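You operate a simulated robot arm through the tools that you are given. There is no shell and no other tool. Be economical: measure what you need, move in short steps, check, and stop when the job is done.

You are at the controls of a simulated robot arm. One attempt, no reset.

TASK
Pull-test the docked teal carrier and put it in the green tray.
Fine: test to the load on the load card; close the grip lever first; wind the pull wheel back before you open the grip lever again.

Only the result counts: the job must be done as asked and must still hold three seconds after the hand-in. Knocking over, shifting, dropping, spilling or breaking anything else fails it.

THE ROBOT
A 7-joint arm with a two-finger parallel gripper, fixed in place. Base frame: the origin is at the foot of the arm, x ahead of it, y to its left, z up; the work surface is at about z = 0. Units: cm, degrees, N and s.
With the tool pointing down near the work surface it reaches from about 24 to 62 cm from the base axis. Its first joint turns from -66.0 to 66.0 degrees. Payload 2.6 kg.
Tool frame: the origin (TCP) lies between the finger pads and is the grasp point; the fingertips stand 3 cm ahead of it; z points along the fingers, y is the line along which they close. Largest opening 9.4 cm; finger width 2.8, thickness 1; the body of the gripper, 5 by 9.6 cm, starts 5.5 cm behind the TCP.
Orientation is that of the tool frame in the base frame, as a unit quaternion [x, y, z, w]. With the fingers straight down and closing along the base's y, the tool's x points along the base's -x, its y along +y and its z along -z.

THE INTERFACE
- The arm moves only by the tool send_rows. Its argument "steps" is a list that holds one entry, the list of rows, each a list of 7 numbers: the shift along the tool's x, y, z in cm, then the turn, a rotation vector about the tool's x, y, z in degrees, then the opening, from 0 (shut) to 1 (fully open). In form: [[[dx, dy, dz, rx, ry, rz, claw], ...]]. A call has 1 to 10 rows; each row shifts and turns the commanded pose from where the row before left it, along the tool's axes as they then stand. Rows are played at 5 a second. More than 5 cm and 8.6 degrees between two rows, or a gripper value outside its range, and nothing of the call is played. A pose out of reach is approached as far as the arm can. The call stops where the force on the tool passes 70 N (or 10 N more than at its start, if that is more) or the arm is blocked; 0.2 s more then pass. Each finger travels about 7.2 cm/s and halts on what it meets, pressing with about 43 N; the grip force reading is that of the motor and also rises with nothing between the fingers. The clock runs only during rows and for 0.2 s after the last one: add rows that do not move to give the fingers time. It gives the time, the measured TCP pose, the force on the tool (base axes), the opening and the grip force at its end, in the units of the frame above (readings bear some noise), and new pictures: "pictures" is both (left out), scene, wrist or none.
- Cameras (640 x 400 px; columns grow to the right, rows downward): "scene" is fixed at [3.98, 43.63, 57.54]; the picture's right is [-0.79, -0.62, 0.00], its down [-0.29, 0.37, -0.88] and it looks along [0.54, -0.69, -0.47] (base axes); focal length 341 px, centre (320, 200). "wrist" rides on the gripper at [-3.7, 0, -5.8] in the tool frame; the picture's right is [0.00, -1.00, 0.00], its down [0.97, 0.00, -0.24] and it looks along [0.24, 0.00, 0.97] (tool axes); focal length 218 px, centre (320, 200).
- locate(camera, pixels): for up to 12 pixels [column, row] of the newest picture of that camera ("zoom" is the newest enlarged one), the place [x, y, z] in the base frame of the surface seen there, good to about 0.2 cm, but the place of the scene camera against the robot may be out by one fixed shift of up to 1.2 cm in any direction. The clock stands still meanwhile.
- inspect(camera, box): a new picture of the part [left, top, right, bottom] of that camera's present view, enlarged. The clock stands still meanwhile.
- hand_in(): hands the job in; it is judged then, once.

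Work in short steps. Measure before you move; look again where a grasp or a placing could have gone wrong, and mend it. You have 80 turns and 120 pictures in all, those below and enlarged ones among them. Open the gripper and draw the arm clear of the work before you hand the job in, unless the task says otherwise; then end with one line.

The tools are called after ">>>" as name(argument=value, ...) on one line, values as JSON. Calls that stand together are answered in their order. send_rows: Moves the arm, as the interface text tells. Its arguments: {"type":"object","properties":{"steps":{"type":"array"},"pictures":{"type":"string","enum":["both","scene","wrist","none"]}},"required":["steps"]} The other tools are called the same way: locate (camera, pixels) gives the place of the surface under pixels of a picture; inspect (camera, box) takes an enlarged picture of a part of a camera's view; hand_in () hands the job in.

At the start:

```text
time: 0.0
eef_pos: [27.48, -23.31, 39.52]
tcp_rot: [0.0, 1.0, 0.0, -0.001]
contact_force: [0.1, 0.2, 0.1]
grip_width: 9.43
gripper_force: 0.1
```

scene: 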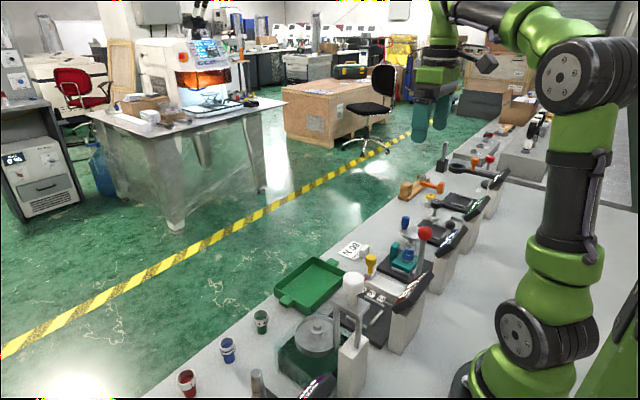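
wrist: 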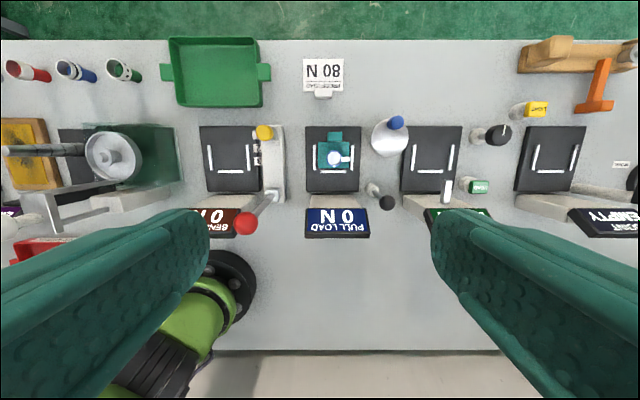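

The wrist picture shows a bench with a teal carrier at (335,153), a display "PULL LOAD 0 N" and a card "80 N" at (323,72). I enlarge the views first.

>>> inspect(camera="wrist", box=[180, 40, 500, 240])

>>> inspect(camera="scene", box=[260, 200, 480, 340])

>>> inspect(camera="wrist", box=[400, 30, 640, 240])

>>> locate(camera="wrist", pixels=[[335, 153], [246, 223], [264, 132], [396, 122], [386, 202], [323, 72], [216, 72], [335, 136], [385, 140], [275, 165], [445, 190], [273, 197]])

```text
2.00 times, centred on (340, 140) of wrist
```

zoom: 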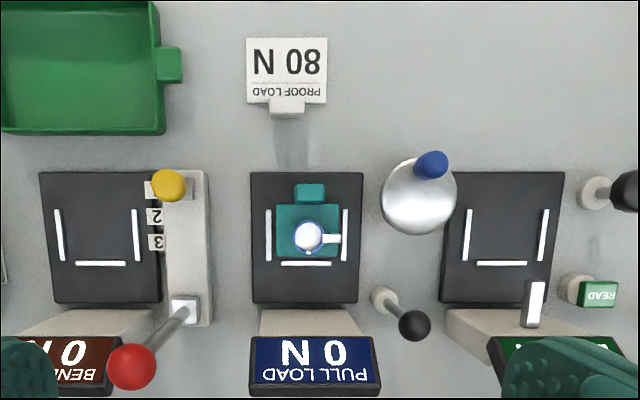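

```text
2.86 times, centred on (370, 270) of scene
```

zoom: 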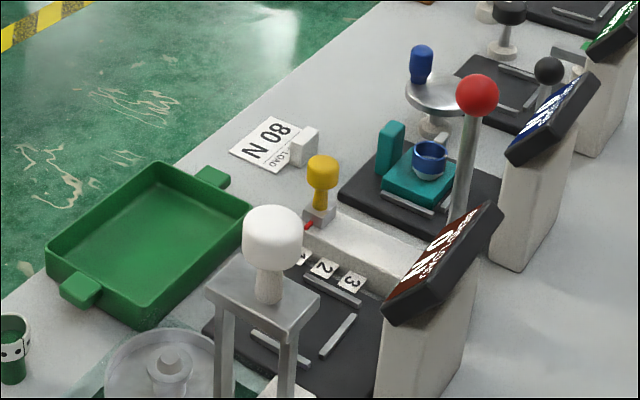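

```text
1.90 times, centred on (520, 135) of wrist
```

zoom: 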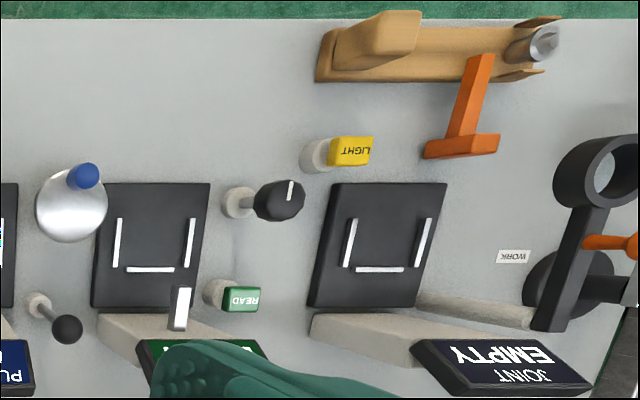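

```text
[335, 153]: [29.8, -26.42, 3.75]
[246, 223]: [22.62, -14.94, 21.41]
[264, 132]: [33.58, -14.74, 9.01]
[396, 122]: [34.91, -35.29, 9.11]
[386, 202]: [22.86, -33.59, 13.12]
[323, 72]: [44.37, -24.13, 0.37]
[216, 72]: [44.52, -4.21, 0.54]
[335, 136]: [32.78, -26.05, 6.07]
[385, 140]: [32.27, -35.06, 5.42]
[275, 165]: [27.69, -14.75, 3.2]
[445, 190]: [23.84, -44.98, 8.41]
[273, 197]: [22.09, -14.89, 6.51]
```

The pull station has the docked teal carrier at (29.8,-26.4), a wheel with a blue crank knob at (34.9,-35.3), and a black-ball lever at (22.9,-33.6). I move above it, staying higher than everything, for a closer look.

>>> send_rows(steps=[[[0, -3, 3, 0, 0, 0, 1], [0, -3, 3, 0, 0, 0, 1], [1, -3, 3, 0, 0, 0, 1], [1, 0, 2, 0, 0, 0, 1], [0, 0, 0, 0, 0, 0, 1]]], pictures="wrist")

>>> inspect(camera="wrist", box=[200, 60, 440, 240])

>>> inspect(camera="scene", box=[370, 190, 480, 290])

```text
time: 1.2
eef_pos: [25.57, -32.42, 28.63]
tcp_rot: [0.0, 1.0, -0.001, -0.001]
contact_force: [-1.0, 0.4, -0.6]
grip_width: 9.38
gripper_force: 0.0
```

wrist: 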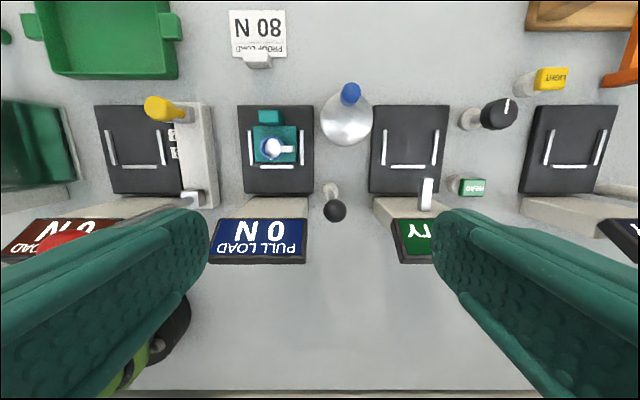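

```text
2.22 times, centred on (320, 150) of wrist
```

zoom: 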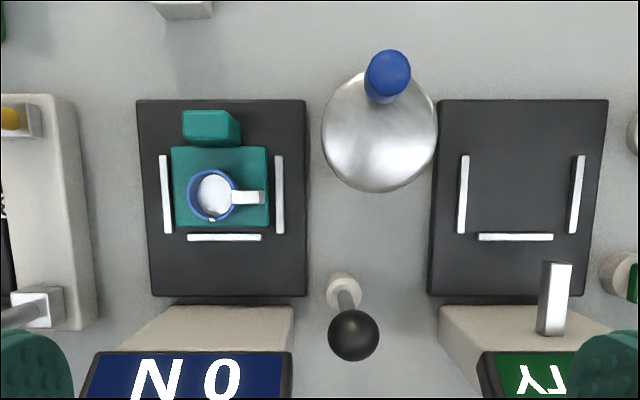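

```text
4.00 times, centred on (425, 240) of scene
```

zoom: 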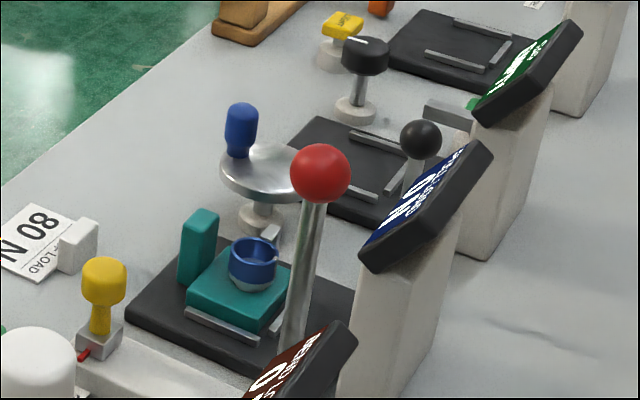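

The close view shows the lever pivot near (330,190) with the ball at (334,210), and the crank knob at (350,93). I locate these parts in detail.

>>> locate(camera="wrist", pixels=[[334, 210], [329, 187], [330, 197], [350, 90], [350, 98], [324, 123], [371, 118], [345, 140], [347, 118], [269, 116], [290, 135], [273, 160]])

>>> locate(camera="zoom", pixels=[[420, 135], [414, 180], [240, 105], [239, 150], [258, 175], [198, 212], [240, 300], [262, 208]])

>>> inspect(camera="wrist", box=[300, 165, 380, 225])

```text
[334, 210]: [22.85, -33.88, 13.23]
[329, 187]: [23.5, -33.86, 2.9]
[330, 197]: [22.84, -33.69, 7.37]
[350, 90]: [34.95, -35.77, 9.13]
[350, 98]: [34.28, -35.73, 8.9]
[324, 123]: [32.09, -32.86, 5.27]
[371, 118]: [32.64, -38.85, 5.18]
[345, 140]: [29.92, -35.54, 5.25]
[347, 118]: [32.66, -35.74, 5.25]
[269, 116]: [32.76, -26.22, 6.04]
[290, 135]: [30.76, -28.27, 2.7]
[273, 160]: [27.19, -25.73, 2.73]
```

```text
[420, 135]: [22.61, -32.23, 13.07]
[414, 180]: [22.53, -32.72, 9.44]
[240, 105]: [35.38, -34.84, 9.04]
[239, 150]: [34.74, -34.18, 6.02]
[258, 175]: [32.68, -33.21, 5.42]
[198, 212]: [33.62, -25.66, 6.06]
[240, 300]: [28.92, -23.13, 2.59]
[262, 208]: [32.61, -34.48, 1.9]
```

```text
6.67 times, centred on (340, 195) of wrist
```

zoom: 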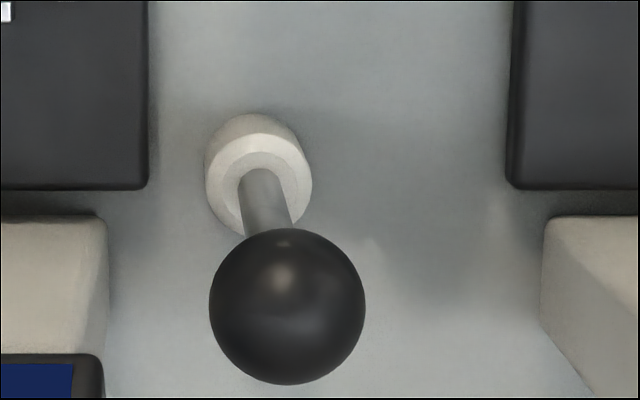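

The lever stands upright: ball top at (22.85,-33.85,13.2), base at z≈3, so its closing direction has to be felt out. I check clearance to the neighbouring displays at (306,225-262) and (392,225).

>>> locate(camera="wrist", pixels=[[303, 222], [303, 258], [303, 200], [394, 222], [402, 258], [426, 183], [378, 203], [215, 258], [320, 300]])

>>> locate(camera="scene", pixels=[[487, 230], [464, 224], [440, 246], [505, 170], [440, 255]])

```text
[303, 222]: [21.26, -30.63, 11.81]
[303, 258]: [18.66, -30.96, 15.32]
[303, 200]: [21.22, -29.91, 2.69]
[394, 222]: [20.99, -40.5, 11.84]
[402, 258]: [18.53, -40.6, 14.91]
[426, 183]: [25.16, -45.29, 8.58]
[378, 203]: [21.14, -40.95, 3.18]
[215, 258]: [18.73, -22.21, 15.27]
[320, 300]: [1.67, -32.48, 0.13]
```

```text
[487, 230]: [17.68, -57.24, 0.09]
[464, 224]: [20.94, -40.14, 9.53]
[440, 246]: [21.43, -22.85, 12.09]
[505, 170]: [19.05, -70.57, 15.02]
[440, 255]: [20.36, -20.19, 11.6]
```

The display edge is at y≈-31 and x≤21.3, so a partly opened gripper fits around the ball. I go down to it at x≈23.2.

>>> send_rows(steps=[[[2.3, -1.4, 0, 0, 0, 0, 0.48], [0, 0, 4, 0, 0, 0, 0.48], [0, 0, 4, 0, 0, 0, 0.48], [0, 0, 4, 0, 0, 0, 0.48], [0, 0, 2, 0, 0, 0, 0.48], [0, 0, 2.2, 0, 0, 0, 0.48], [0, 0, 0, 0, 0, 0, 0.48]]], pictures="both")

```text
time: 2.8
eef_pos: [23.19, -33.81, 12.31]
tcp_rot: [-0.001, 1.0, 0.0, 0.0]
contact_force: [0.2, -0.4, -0.2]
grip_width: 4.51
gripper_force: 0.0
```

scene: 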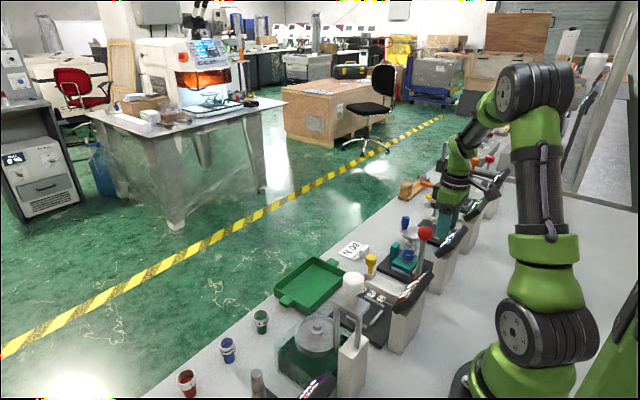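
wrist: 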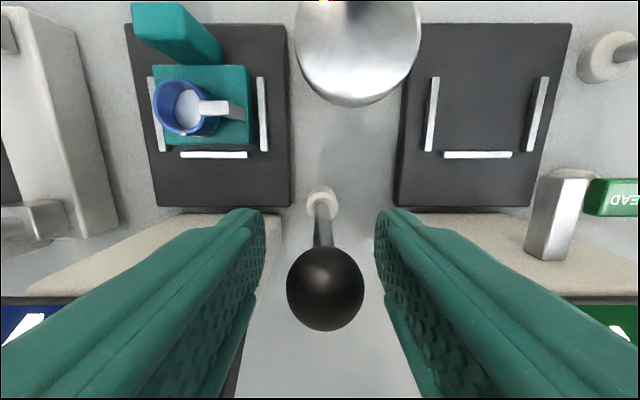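

The ball sits between the fingers at (325,290). I close the gripper on it.

>>> send_rows(steps=[[[0, 0, 0, 0, 0, 0, 0.15], [0, 0, 0, 0, 0, 0, 0.15], [0, 0, 0, 0, 0, 0, 0.15]]], pictures="none")

>>> send_rows(steps=[[[-0.5, 0, 0, 0, 0, 0, 0.15], [-0.5, 0, 0, 0, 0, 0, 0.15]]], pictures="wrist")

```text
time: 3.6
eef_pos: [23.07, -34.0, 12.51]
tcp_rot: [0.001, 1.0, -0.002, 0.0]
contact_force: [-8.0, -12.2, 6.3]
grip_width: 2.67
gripper_force: 44.9
```

```text
time: 4.2
eef_pos: [23.02, -34.01, 12.5]
tcp_rot: [0.009, 1.0, 0.001, -0.009]
contact_force: [-14.1, 8.4, 13.4]
grip_width: 2.59
gripper_force: 45.2
stopped in row 2: the force on the tool passed its limit (the readings are from after the stop); the commanded pose is now the measured one
```

wrist: 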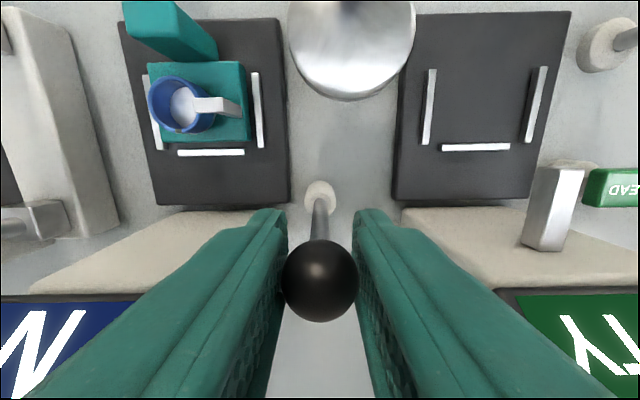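

Motion toward +x was blocked. I try -x.

>>> send_rows(steps=[[[0.5, 0, 0, 0, 0, 0, 0.15], [0.5, 0, 0, 0, 0, 0, 0.15]]], pictures="none")

```text
time: 4.8
eef_pos: [22.56, -34.01, 12.51]
tcp_rot: [0.005, 1.0, -0.002, -0.005]
contact_force: [12.6, -0.4, 7.6]
grip_width: 2.54
gripper_force: 44.9
```

It gave 0.5 cm toward -x at about 13 N, so I continue gently in that direction.

>>> send_rows(steps=[[[0.5, 0, 0, 0, 0, 0, 0.15], [0.5, 0, 0, 0, 0, 0, 0.15], [0.5, 0, 0.1, 0, 0, 0, 0.15]]], pictures="both")

```text
time: 5.7
eef_pos: [20.9, -33.95, 12.39]
tcp_rot: [0.007, 1.0, -0.001, -0.007]
contact_force: [14.3, -7.7, -0.4]
grip_width: 2.55
gripper_force: 45.0
```

scene: 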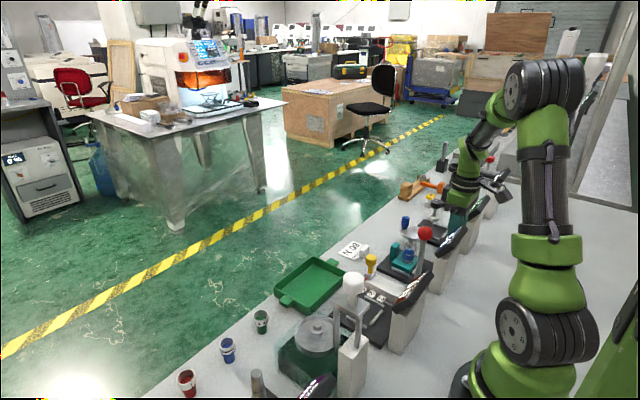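
wrist: 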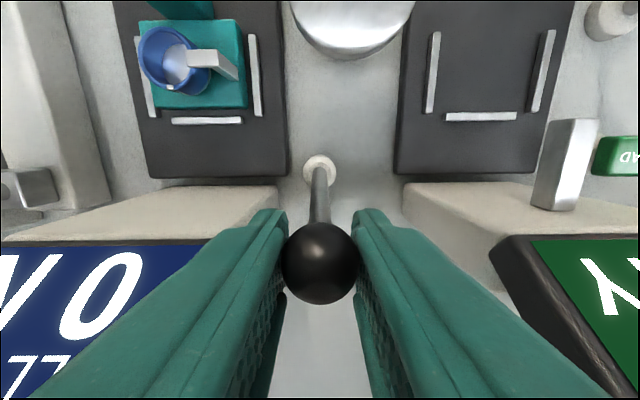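

The ball follows the fingers. I continue along the arc, watching force.

>>> send_rows(steps=[[[0.5, 0, 0.1, 0, 0, 0, 0.15], [0.5, 0, 0.15, 0, 0, 0, 0.15], [0.5, 0, 0.15, 0, 0, 0, 0.15], [0.5, 0, 0.2, 0, 0, 0, 0.15]]], pictures="wrist")

```text
time: 6.7
eef_pos: [18.69, -34.0, 11.97]
tcp_rot: [0.007, 1.0, 0.0, -0.006]
contact_force: [13.5, -4.5, 6.0]
grip_width: 2.54
gripper_force: 45.0
```

wrist: 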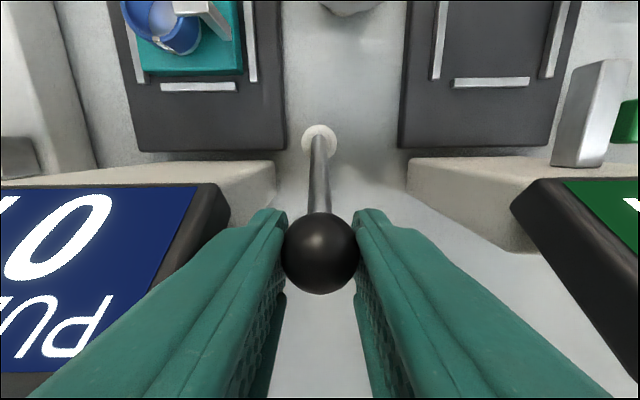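

Still easy motion (13 N). Continue.

>>> send_rows(steps=[[[0.5, 0, 0.22, 0, 0, 0, 0.15], [0.5, 0, 0.25, 0, 0, 0, 0.15], [0.4, 0, 0.25, 0, 0, 0, 0.15], [0.4, 0, 0.25, 0, 0, 0, 0.15]]], pictures="both")

```text
time: 7.7
eef_pos: [16.93, -33.93, 10.94]
tcp_rot: [0.007, 1.0, -0.002, -0.007]
contact_force: [11.5, -6.3, 9.4]
grip_width: 2.51
gripper_force: 44.9
```

scene: 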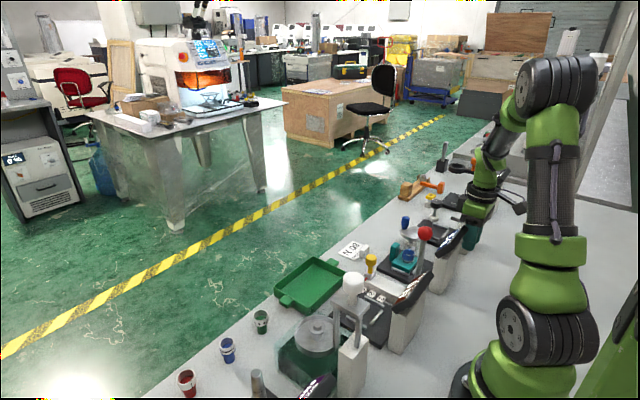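
wrist: 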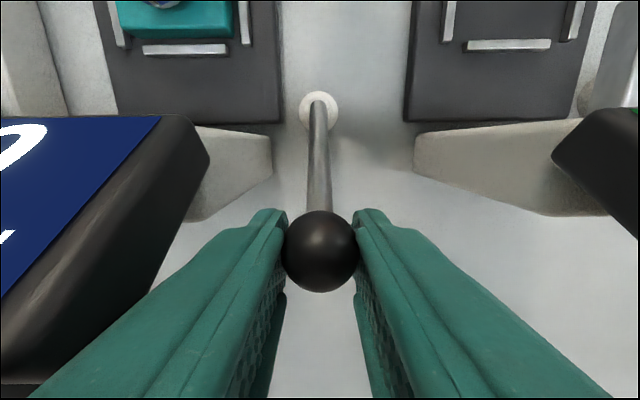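

Lever is at about 37° and still yielding; the gripper body moves past the display's rear edge. Continue a bit.

>>> send_rows(steps=[[[0.4, 0, 0.25, 0, 0, 0, 0.15], [0.4, 0, 0.28, 0, 0, 0, 0.15], [0.4, 0, 0.3, 0, 0, 0, 0.15]]], pictures="wrist")

```text
time: 8.4
eef_pos: [16.48, -33.99, 10.6]
tcp_rot: [0.005, 1.0, -0.004, 0.0]
contact_force: [32.7, 9.5, 45.7]
grip_width: 2.52
gripper_force: 45.1
```

wrist: 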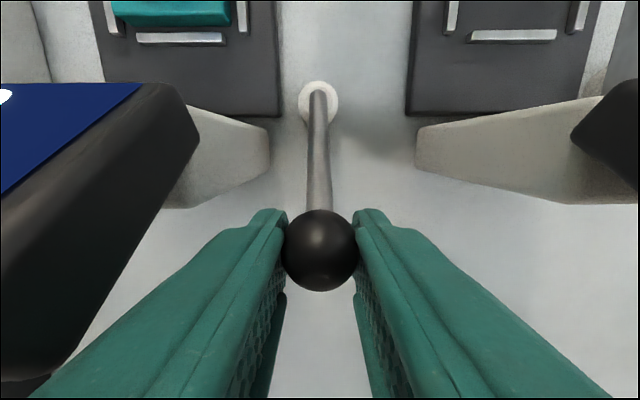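

Reaction of (33, 46) N opposes the lever's tangent at ~40°, so this looks like its end stop. I check close-up for clearance with the display and any change at the clamp.

>>> inspect(camera="scene", box=[360, 160, 520, 280])

>>> send_rows(steps=[[[0, 0, 0, 0, 0, 0, 0.38], [0, 0, 0, 0, 0, 0, 0.38], [0, 0, 0, 0, 0, 0, 0.38]]], pictures="both")

```text
3.33 times, centred on (440, 220) of scene
```

zoom: 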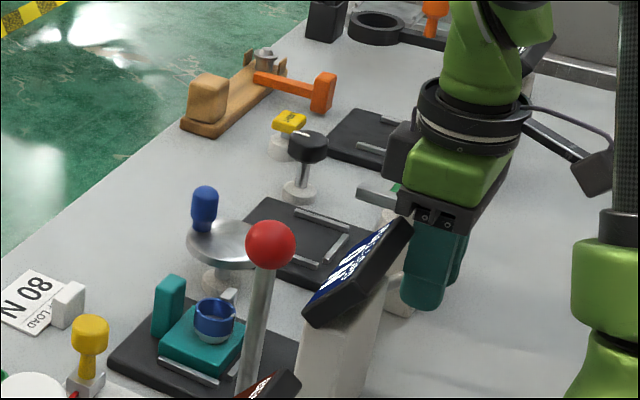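

```text
time: 9.2
eef_pos: [15.54, -33.88, 10.05]
tcp_rot: [0.008, 1.0, 0.0, -0.009]
contact_force: [-0.1, -0.2, -0.3]
grip_width: 3.57
gripper_force: 0.1
```

scene: 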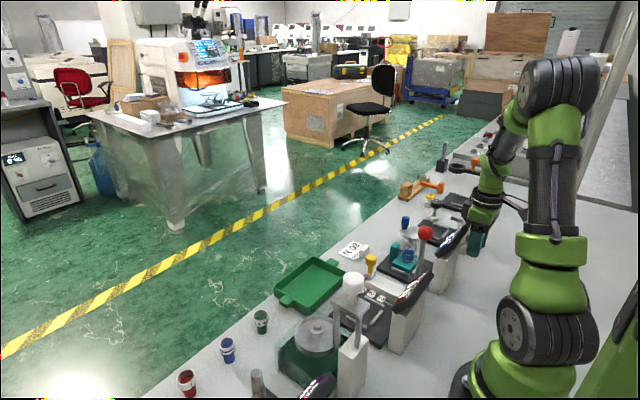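
wrist: 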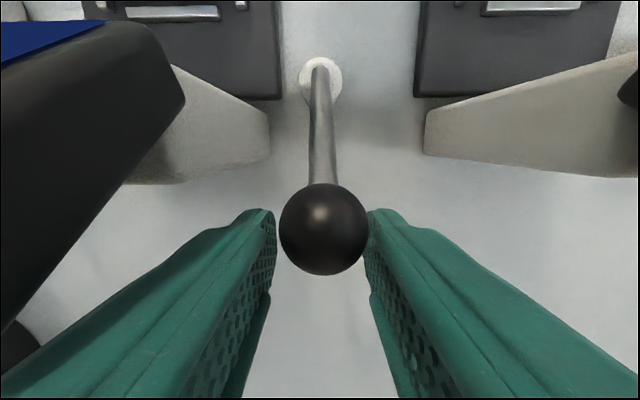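

The arm reads zero force after release and the lever stays down at ~40°, so it was the end stop. I rise and go over the wheel.

>>> send_rows(steps=[[[0, 0, -4, 0, 0, 0, 0.45], [0, 0, -4, 0, 0, 0, 0.45], [0, 0, -3, 0, 0, 0, 0.45], [-5, 0, 0, 0, 0, 0, 0.45], [-5, -0.5, 0, 0, 0, 0, 0.45], [-5, -0.5, 0, 0, 0, 0, 0.45], [-2.5, -0.5, 0, 0, 0, 0, 0.45], [0, 0, 0, 0, 0, 0, 0.45]]], pictures="both")

>>> inspect(camera="scene", box=[370, 190, 480, 290])

```text
refused: row 5 steps farther than a row can; nothing moved
```

```text
4.00 times, centred on (425, 240) of scene
```

zoom: 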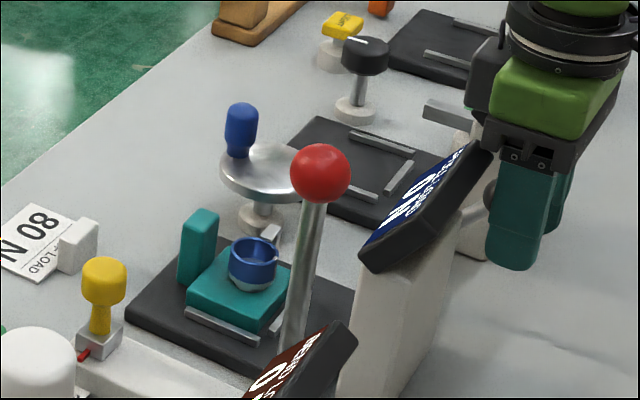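

One row was slightly too long; I resend with shorter steps.

>>> send_rows(steps=[[[0, 0, -4, 0, 0, 0, 0.45], [0, 0, -4, 0, 0, 0, 0.45], [0, 0, -3, 0, 0, 0, 0.45], [-4.5, -0.5, 0, 0, 0, 0, 0.45], [-4.5, -0.5, 0, 0, 0, 0, 0.45], [-4.5, -0.5, 0, 0, 0, 0, 0.45], [-4, -0.2, 0, 0, 0, 0, 0.45], [0, 0, 0, 0, 0, 0, 0.45]]], pictures="both")

>>> inspect(camera="scene", box=[370, 190, 480, 290])

```text
time: 11.1
eef_pos: [33.26, -35.76, 21.05]
tcp_rot: [0.007, 1.0, 0.0, -0.008]
contact_force: [0.4, -0.6, -0.2]
grip_width: 4.25
gripper_force: 0.1
```

scene: 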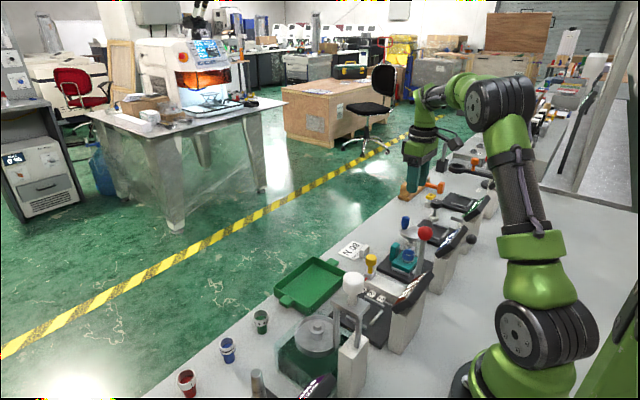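
wrist: 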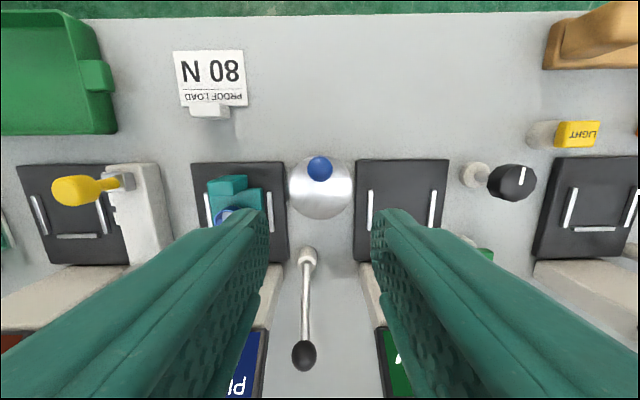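

```text
4.00 times, centred on (425, 240) of scene
```

zoom: 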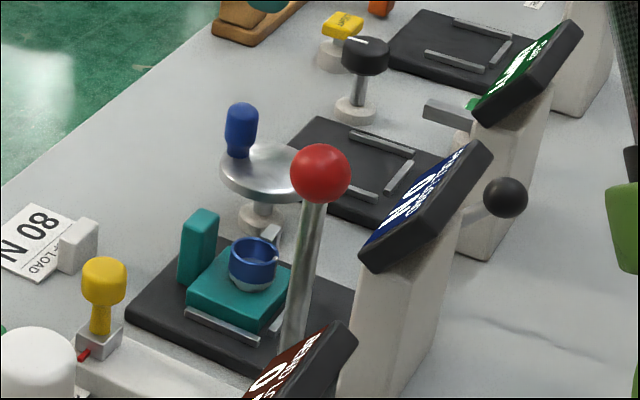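

The lever stays down. I measure the wheel rim and knob from above (knob at (320,168), wheel at ~(321,188)).

>>> locate(camera="wrist", pixels=[[320, 164], [320, 174], [291, 190], [351, 190], [320, 217], [300, 205], [343, 205], [302, 350]])

>>> inspect(camera="wrist", box=[270, 130, 370, 230])

```text
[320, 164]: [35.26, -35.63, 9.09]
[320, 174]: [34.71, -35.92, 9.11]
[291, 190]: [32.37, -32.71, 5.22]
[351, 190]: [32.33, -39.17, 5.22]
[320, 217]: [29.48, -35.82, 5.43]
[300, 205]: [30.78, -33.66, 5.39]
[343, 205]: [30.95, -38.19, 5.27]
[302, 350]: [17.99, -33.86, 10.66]
```

```text
4.00 times, centred on (320, 180) of wrist
```

zoom: 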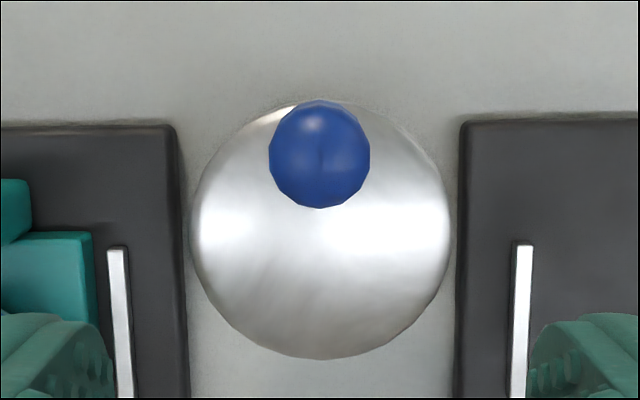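

Wheel centre ≈ (32.65,-35.9), radius 3.2; the knob is at ≈(35.0,-35.85), 2 cm thick, z 5.3 to 9.1. I descend around the knob and close.

>>> send_rows(steps=[[[-1.75, -0.1, 0, 0, 0, 0, 0.45], [0, 0, 4, 0, 0, 0, 0.45], [0, 0, 4, 0, 0, 0, 0.45], [0, 0, 2, 0, 0, 0, 0.45], [0, 0, 2.1, 0, 0, 0, 0.45], [0, 0, 0, 0, 0, 0, 0.45], [0, 0, 0, 0, 0, 0, 0.1], [0, 0, 0, 0, 0, 0, 0.1], [0, 0, 0, 0, 0, 0, 0.1]]], pictures="both")

```text
time: 13.1
eef_pos: [34.95, -35.87, 8.67]
tcp_rot: [0.008, 1.0, 0.001, -0.007]
contact_force: [1.6, 5.8, -4.3]
grip_width: 2.19
gripper_force: 45.1
```

scene: 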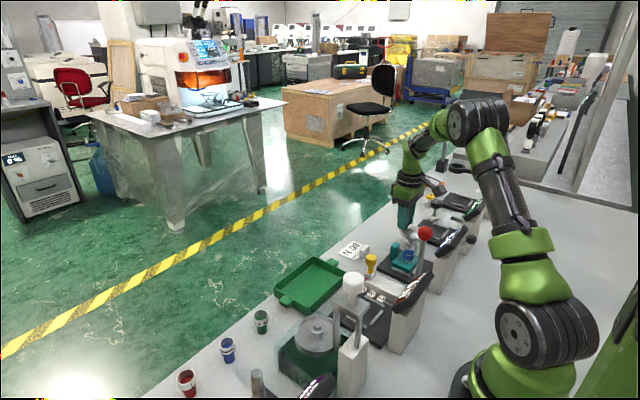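
wrist: 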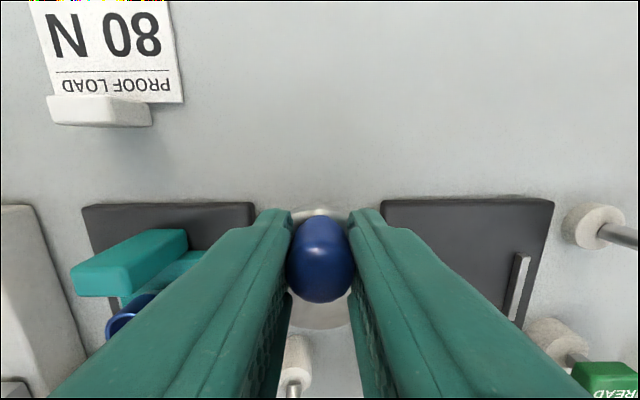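

The knob is gripped. I probe clockwise (seen from above) by 16° about the wheel centre, turning the gripper along with it.

>>> send_rows(steps=[[[0.02, -0.33, 0, 0, 0, 8, 0.1], [0.02, -0.33, 0, 0, 0, 8, 0.1]]], pictures="wrist")

>>> inspect(camera="scene", box=[390, 210, 480, 280])

```text
time: 13.7
eef_pos: [34.86, -36.62, 8.69]
tcp_rot: [0.148, 0.989, 0.0, -0.006]
contact_force: [4.3, 1.6, -1.9]
grip_width: 2.21
gripper_force: 44.7
```

wrist: 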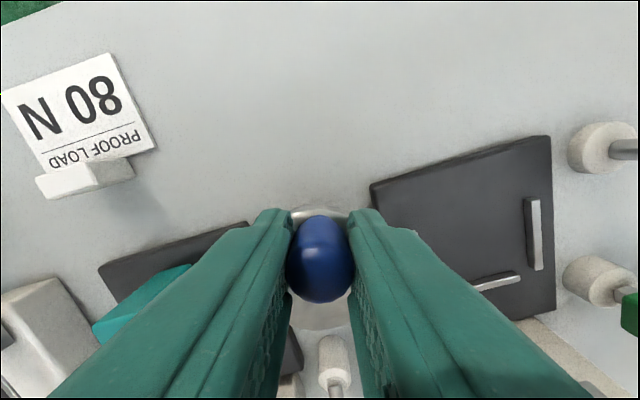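

```text
5.71 times, centred on (435, 245) of scene
```

zoom: 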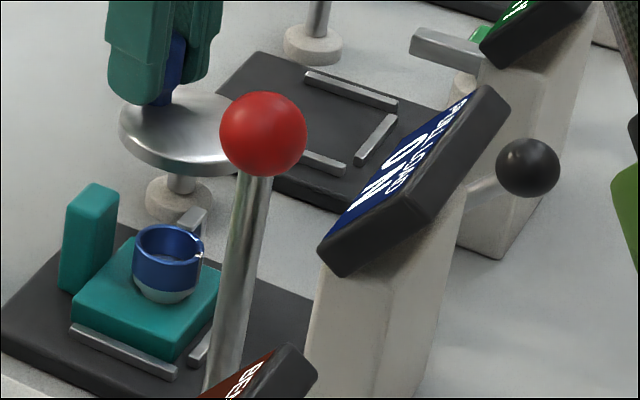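

The knob turned freely with little force. I enlarge the display to read it.

>>> inspect(camera="scene", box=[430, 215, 470, 250])

```text
11.43 times, centred on (450, 232) of scene
```

zoom: 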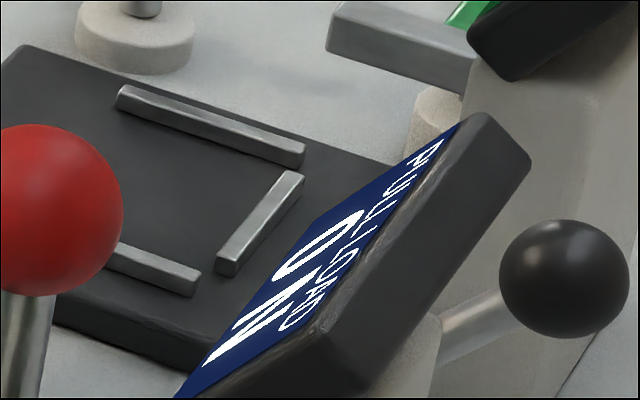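

The display is readable from here and still shows 0 N. I continue clockwise another 24°.

>>> send_rows(steps=[[[0.02, -0.33, 0, 0, 0, 8, 0.1], [0.02, -0.33, 0, 0, 0, 8, 0.1], [0.02, -0.33, 0, 0, 0, 8, 0.1]]], pictures="none")

>>> inspect(camera="scene", box=[390, 210, 480, 280])

```text
time: 14.4
eef_pos: [34.33, -37.58, 8.56]
tcp_rot: [0.351, 0.936, -0.004, -0.007]
contact_force: [4.7, -3.2, -10.1]
grip_width: 2.18
gripper_force: 44.7
```

```text
5.71 times, centred on (435, 245) of scene
```

zoom: 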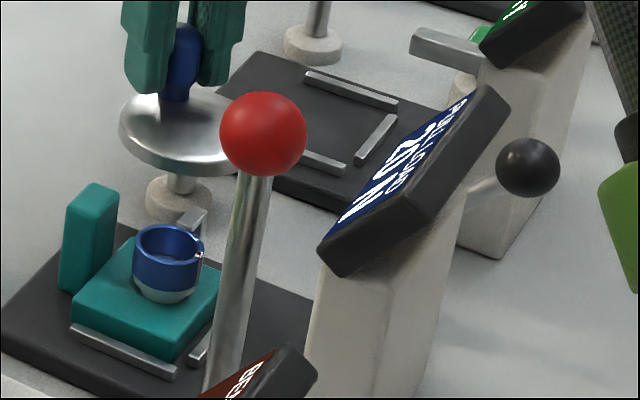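

The display has changed; I zoom to read it.

>>> inspect(camera="scene", box=[435, 218, 465, 248])

```text
13.33 times, centred on (450, 233) of scene
```

zoom: 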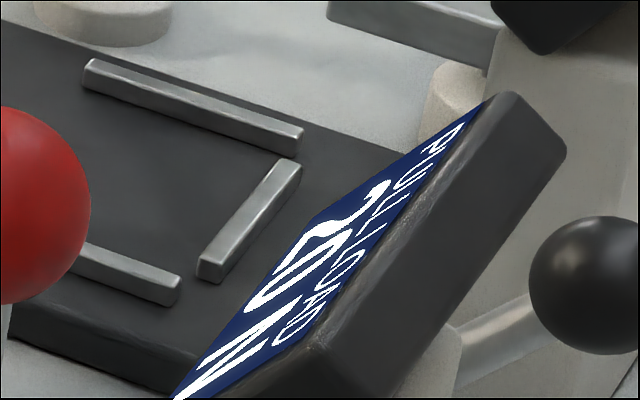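

It reads 20 N: clockwise loads, and about 41–45° turned. I continue 24° more.

>>> send_rows(steps=[[[0.02, -0.33, 0, 0, 0, 8, 0.1], [0.02, -0.33, 0, 0, 0, 8, 0.1], [0.02, -0.33, 0, 0, 0, 8, 0.1]]], pictures="none")

>>> inspect(camera="scene", box=[435, 218, 465, 248])

```text
time: 15.2
eef_pos: [33.55, -38.07, 8.72]
tcp_rot: [0.538, 0.843, -0.003, -0.009]
contact_force: [-8.4, 7.6, 4.6]
grip_width: 2.2
gripper_force: 45.6
```

```text
13.33 times, centred on (450, 233) of scene
```

zoom: 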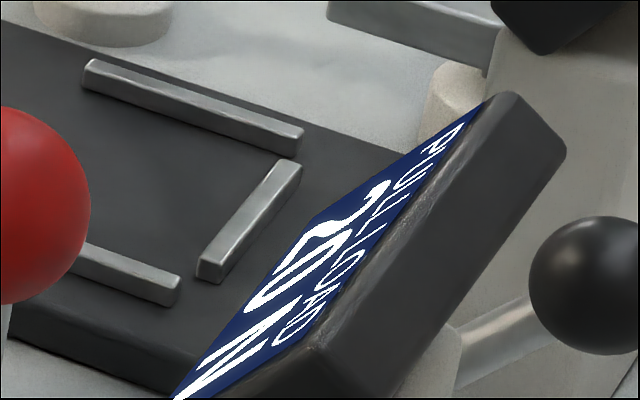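

Still 20 N at ~67°, so it may go in 20 N steps. I continue 16°.

>>> send_rows(steps=[[[0.02, -0.33, 0, 0, 0, 8, 0.1], [0.02, -0.33, 0, 0, 0, 8, 0.1]]], pictures="none")

>>> inspect(camera="scene", box=[435, 218, 465, 248])

```text
time: 15.8
eef_pos: [32.94, -38.28, 8.79]
tcp_rot: [0.649, 0.761, -0.004, -0.006]
contact_force: [-7.0, 8.1, 1.3]
grip_width: 2.22
gripper_force: 44.7
```

```text
13.33 times, centred on (450, 233) of scene
```

zoom: 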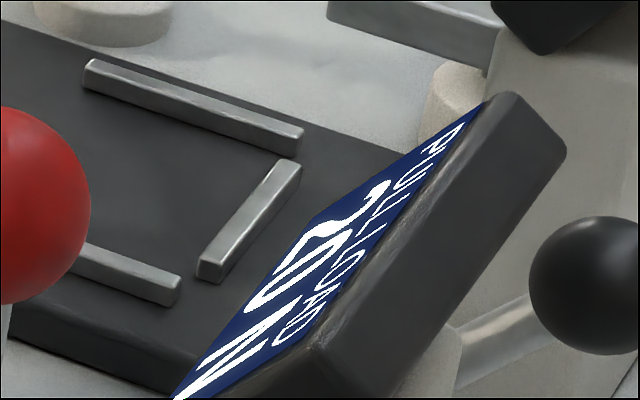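

Now 83°, still 20 N. Continue 16°.

>>> send_rows(steps=[[[0.02, -0.33, 0, 0, 0, 8, 0.1], [0.02, -0.33, 0, 0, 0, 8, 0.1]]], pictures="none")

>>> inspect(camera="scene", box=[390, 208, 480, 278])

```text
time: 16.4
eef_pos: [32.28, -38.4, 8.72]
tcp_rot: [0.748, 0.663, -0.006, -0.006]
contact_force: [-5.5, 2.5, -7.2]
grip_width: 2.21
gripper_force: 44.8
```

```text
5.71 times, centred on (435, 243) of scene
```

zoom: 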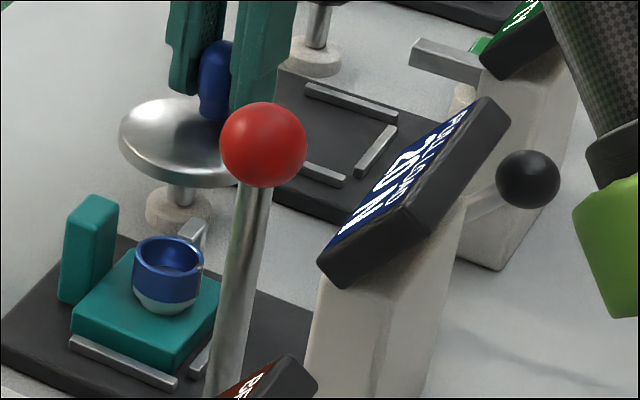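

The digits look different now; zoom.

>>> inspect(camera="scene", box=[435, 218, 465, 248])

```text
13.33 times, centred on (450, 233) of scene
```

zoom: 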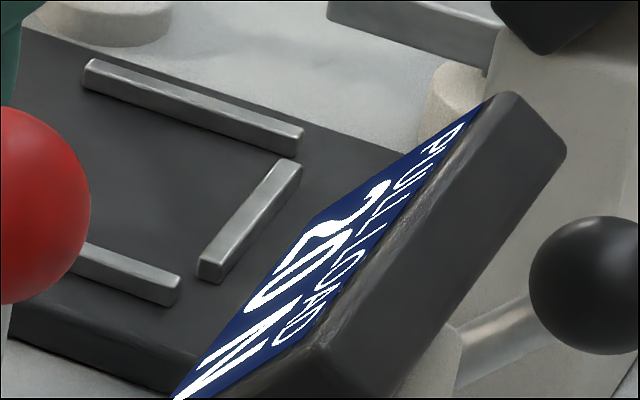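

Still 20 N at ~98°. Continue 24°.

>>> send_rows(steps=[[[0.02, -0.33, 0, 0, 0, 8, 0.1], [0.02, -0.33, 0, 0, 0, 8, 0.1], [0.02, -0.33, 0, 0, 0, 8, 0.1]]], pictures="none")

>>> inspect(camera="scene", box=[435, 218, 465, 248])

```text
time: 17.2
eef_pos: [31.15, -38.13, 8.9]
tcp_rot: [0.87, 0.494, -0.008, -0.003]
contact_force: [0.5, -10.5, -25.1]
grip_width: 2.2
gripper_force: 45.3
```

```text
13.33 times, centred on (450, 233) of scene
```

zoom: 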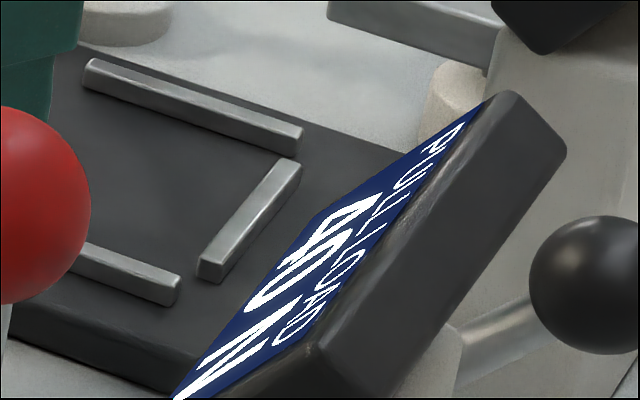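

It reads 40 N at ~124°, so roughly 80° per 20 N. The pose has drifted ~0.3 cm outward and ~0.2 cm up; I correct while turning 24° more.

>>> send_rows(steps=[[[0.12, -0.33, 0.1, 0, 0, 8, 0.1], [0.12, -0.33, 0.05, 0, 0, 8, 0.1], [0.05, -0.33, 0.02, 0, 0, 8, 0.1]]], pictures="wrist")

>>> inspect(camera="scene", box=[390, 208, 480, 278])

```text
time: 18.1
eef_pos: [30.56, -37.48, 8.73]
tcp_rot: [0.954, 0.3, -0.009, 0.0]
contact_force: [-16.1, -11.7, 1.7]
grip_width: 2.17
gripper_force: 45.1
```

wrist: 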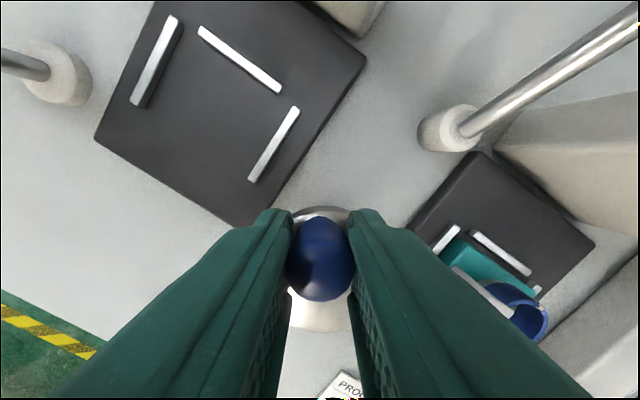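

```text
5.71 times, centred on (435, 243) of scene
```

zoom: 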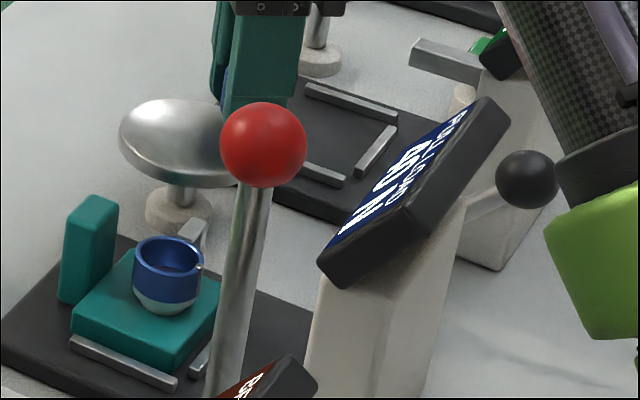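

At ~143°; the view is clear. I continue 16° and read.

>>> send_rows(steps=[[[0.03, -0.33, 0, 0, 0, 8, 0.1], [0.03, -0.33, 0, 0, 0, 8, 0.1]]], pictures="none")

>>> inspect(camera="scene", box=[435, 218, 465, 248])

```text
time: 18.6
eef_pos: [30.24, -36.94, 8.75]
tcp_rot: [0.987, 0.163, -0.009, 0.003]
contact_force: [-12.4, -22.2, 11.3]
grip_width: 2.18
gripper_force: 44.7
```

```text
13.33 times, centred on (450, 233) of scene
```

zoom: 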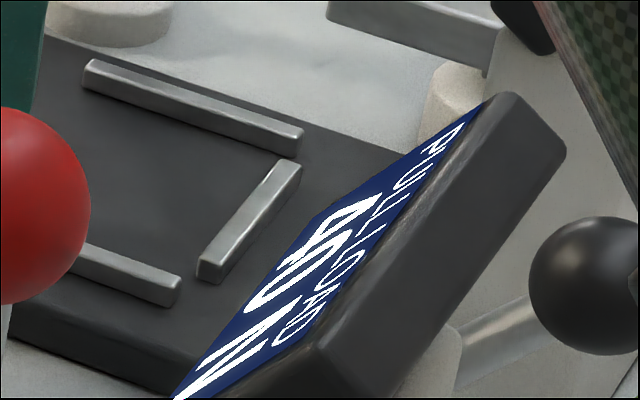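

40 N at 157°. Continue 16°.

>>> send_rows(steps=[[[0.03, -0.33, 0, 0, 0, 8, 0.1], [0.03, -0.33, 0, 0, 0, 8, 0.1]]], pictures="scene")

>>> inspect(camera="scene", box=[435, 218, 465, 248])

```text
time: 19.2
eef_pos: [30.12, -36.15, 8.66]
tcp_rot: [1.0, 0.025, -0.009, 0.001]
contact_force: [-15.1, -14.0, 17.4]
grip_width: 2.16
gripper_force: 44.9
```

scene: 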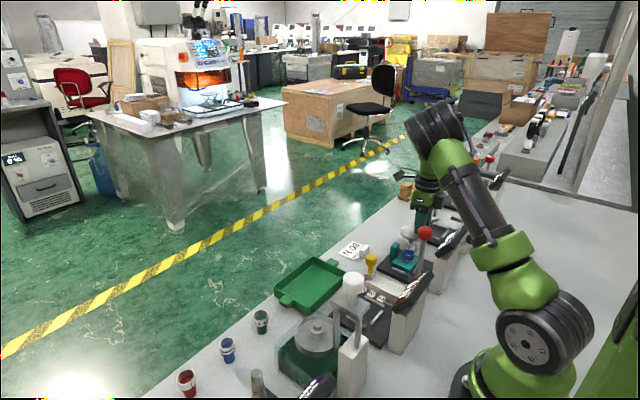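

```text
13.33 times, centred on (450, 233) of scene
```

zoom: 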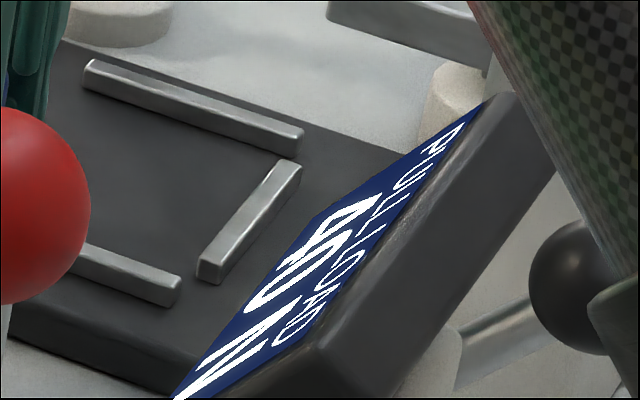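

177°, 40 N. Continue 16° with a small upward easing.

>>> send_rows(steps=[[[0.03, -0.33, -0.05, 0, 0, 8, 0.1], [0.03, -0.33, -0.05, 0, 0, 8, 0.1]]], pictures="none")

>>> inspect(camera="scene", box=[435, 218, 465, 248])

```text
time: 19.9
eef_pos: [30.22, -35.17, 8.86]
tcp_rot: [0.994, -0.113, -0.009, 0.0]
contact_force: [-15.6, -9.8, 8.9]
grip_width: 2.17
gripper_force: 45.3
```

```text
13.33 times, centred on (450, 233) of scene
```

zoom: 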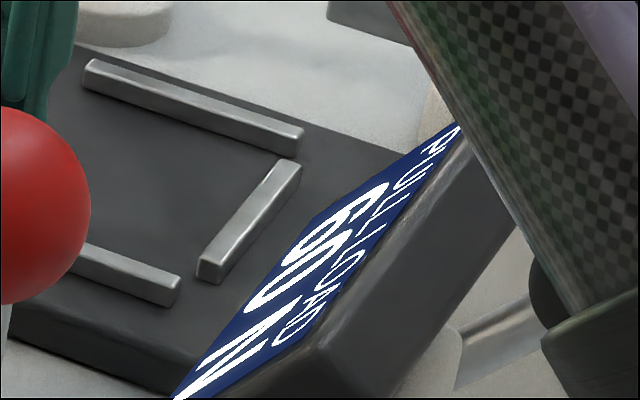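

60 N at ~197°. The next step should come near 270°. Continue 32°.

>>> send_rows(steps=[[[0.03, -0.33, 0, 0, 0, 8, 0.1], [0.03, -0.33, 0, 0, 0, 8, 0.1], [0.03, -0.33, 0, 0, 0, 8, 0.1], [0.03, -0.33, 0, 0, 0, 8, 0.1]]], pictures="wrist")

>>> inspect(camera="scene", box=[390, 208, 480, 278])

```text
time: 20.9
eef_pos: [31.27, -34.0, 8.76]
tcp_rot: [0.924, -0.381, -0.005, 0.003]
contact_force: [1.8, -8.4, -8.1]
grip_width: 2.17
gripper_force: 45.1
```

wrist: 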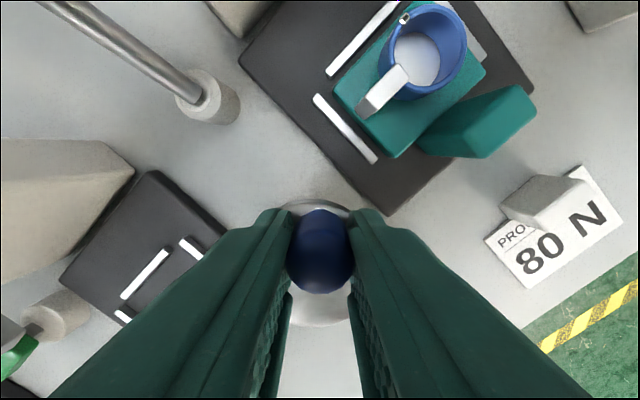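

```text
5.71 times, centred on (435, 243) of scene
```

zoom: 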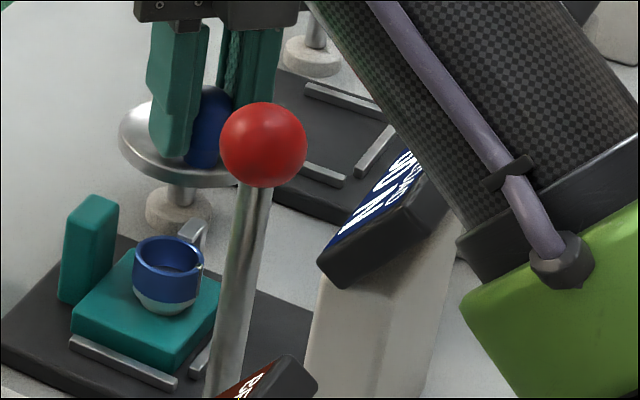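

At ~234°; the arm begins to cover the display. I continue 16° and read what's visible.

>>> send_rows(steps=[[[0.03, -0.33, 0, 0, 0, 8, 0.1], [0.03, -0.33, 0, 0, 0, 8, 0.1]]], pictures="none")

>>> inspect(camera="scene", box=[430, 210, 470, 250])

```text
time: 21.4
eef_pos: [31.93, -33.64, 8.78]
tcp_rot: [0.862, -0.506, -0.004, 0.003]
contact_force: [13.9, -13.6, -8.0]
grip_width: 2.16
gripper_force: 45.3
```

```text
10.00 times, centred on (450, 230) of scene
```

zoom: 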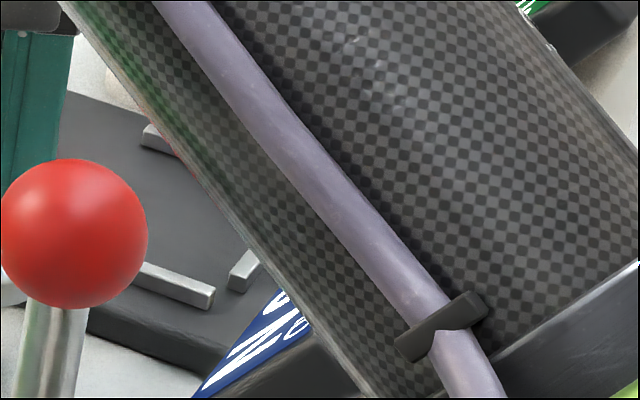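

The display is covered now as the elbow swings. I check where the arm links are before going on.

>>> inspect(camera="scene", box=[320, 80, 640, 280])

>>> locate(camera="scene", pixels=[[470, 240], [450, 215], [500, 265], [435, 190], [440, 130], [424, 205], [480, 280]])

```text
2.00 times, centred on (480, 180) of scene
```

zoom: 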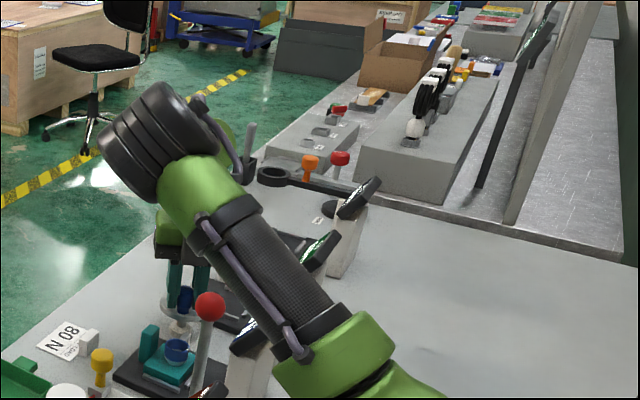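

```text
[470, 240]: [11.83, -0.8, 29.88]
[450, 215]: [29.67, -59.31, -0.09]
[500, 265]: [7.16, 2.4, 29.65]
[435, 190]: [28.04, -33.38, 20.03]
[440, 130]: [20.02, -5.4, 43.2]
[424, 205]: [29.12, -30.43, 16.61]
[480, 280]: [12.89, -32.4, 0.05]
```

The links stay well above everything (z ≥ 30). Rather than winding the wrist further, I release the knob, rise, and unwind the yaw, checking whether the wheel holds and what the display says.

>>> send_rows(steps=[[[0, 0, 0, 0, 0, 0, 0.42], [0, 0, 0, 0, 0, 0, 0.42], [0, 0, -2.5, 0, 0, 0, 0.42], [0, 0, -2.5, 0, 0, 0, 0.42], [0, 0, -2, 0, 0, -8, 0.42], [0, 0, 0, 0, 0, -8.5, 0.42], [0, 0, 0, 0, 0, -8.5, 0.42], [0, 0, 0, 0, 0, -8.5, 0.42], [0, 0, 0, 0, 0, -8.5, 0.42], [0, 0, 0, 0, 0, -8.5, 0.42]]], pictures="wrist")

>>> inspect(camera="scene", box=[400, 208, 470, 258])

```text
time: 23.6
eef_pos: [31.78, -33.71, 15.61]
tcp_rot: [0.996, -0.089, -0.008, 0.001]
contact_force: [0.3, -0.1, 0.2]
grip_width: 3.94
gripper_force: 0.0
```

wrist: 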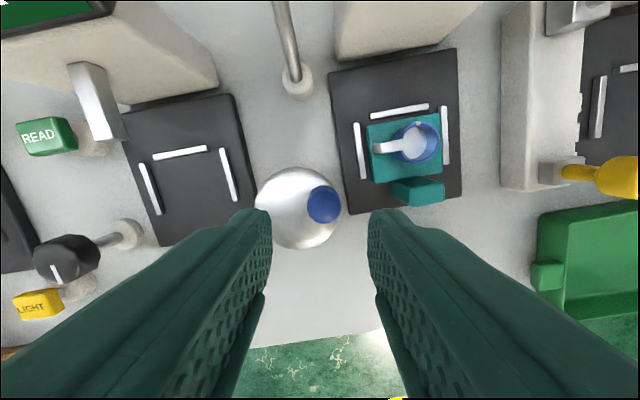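

```text
8.00 times, centred on (435, 233) of scene
```

zoom: 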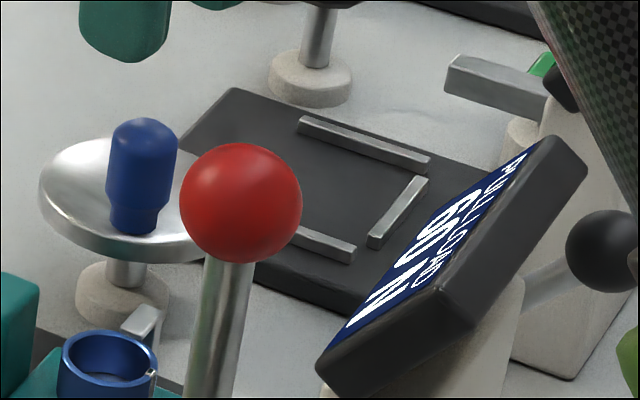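

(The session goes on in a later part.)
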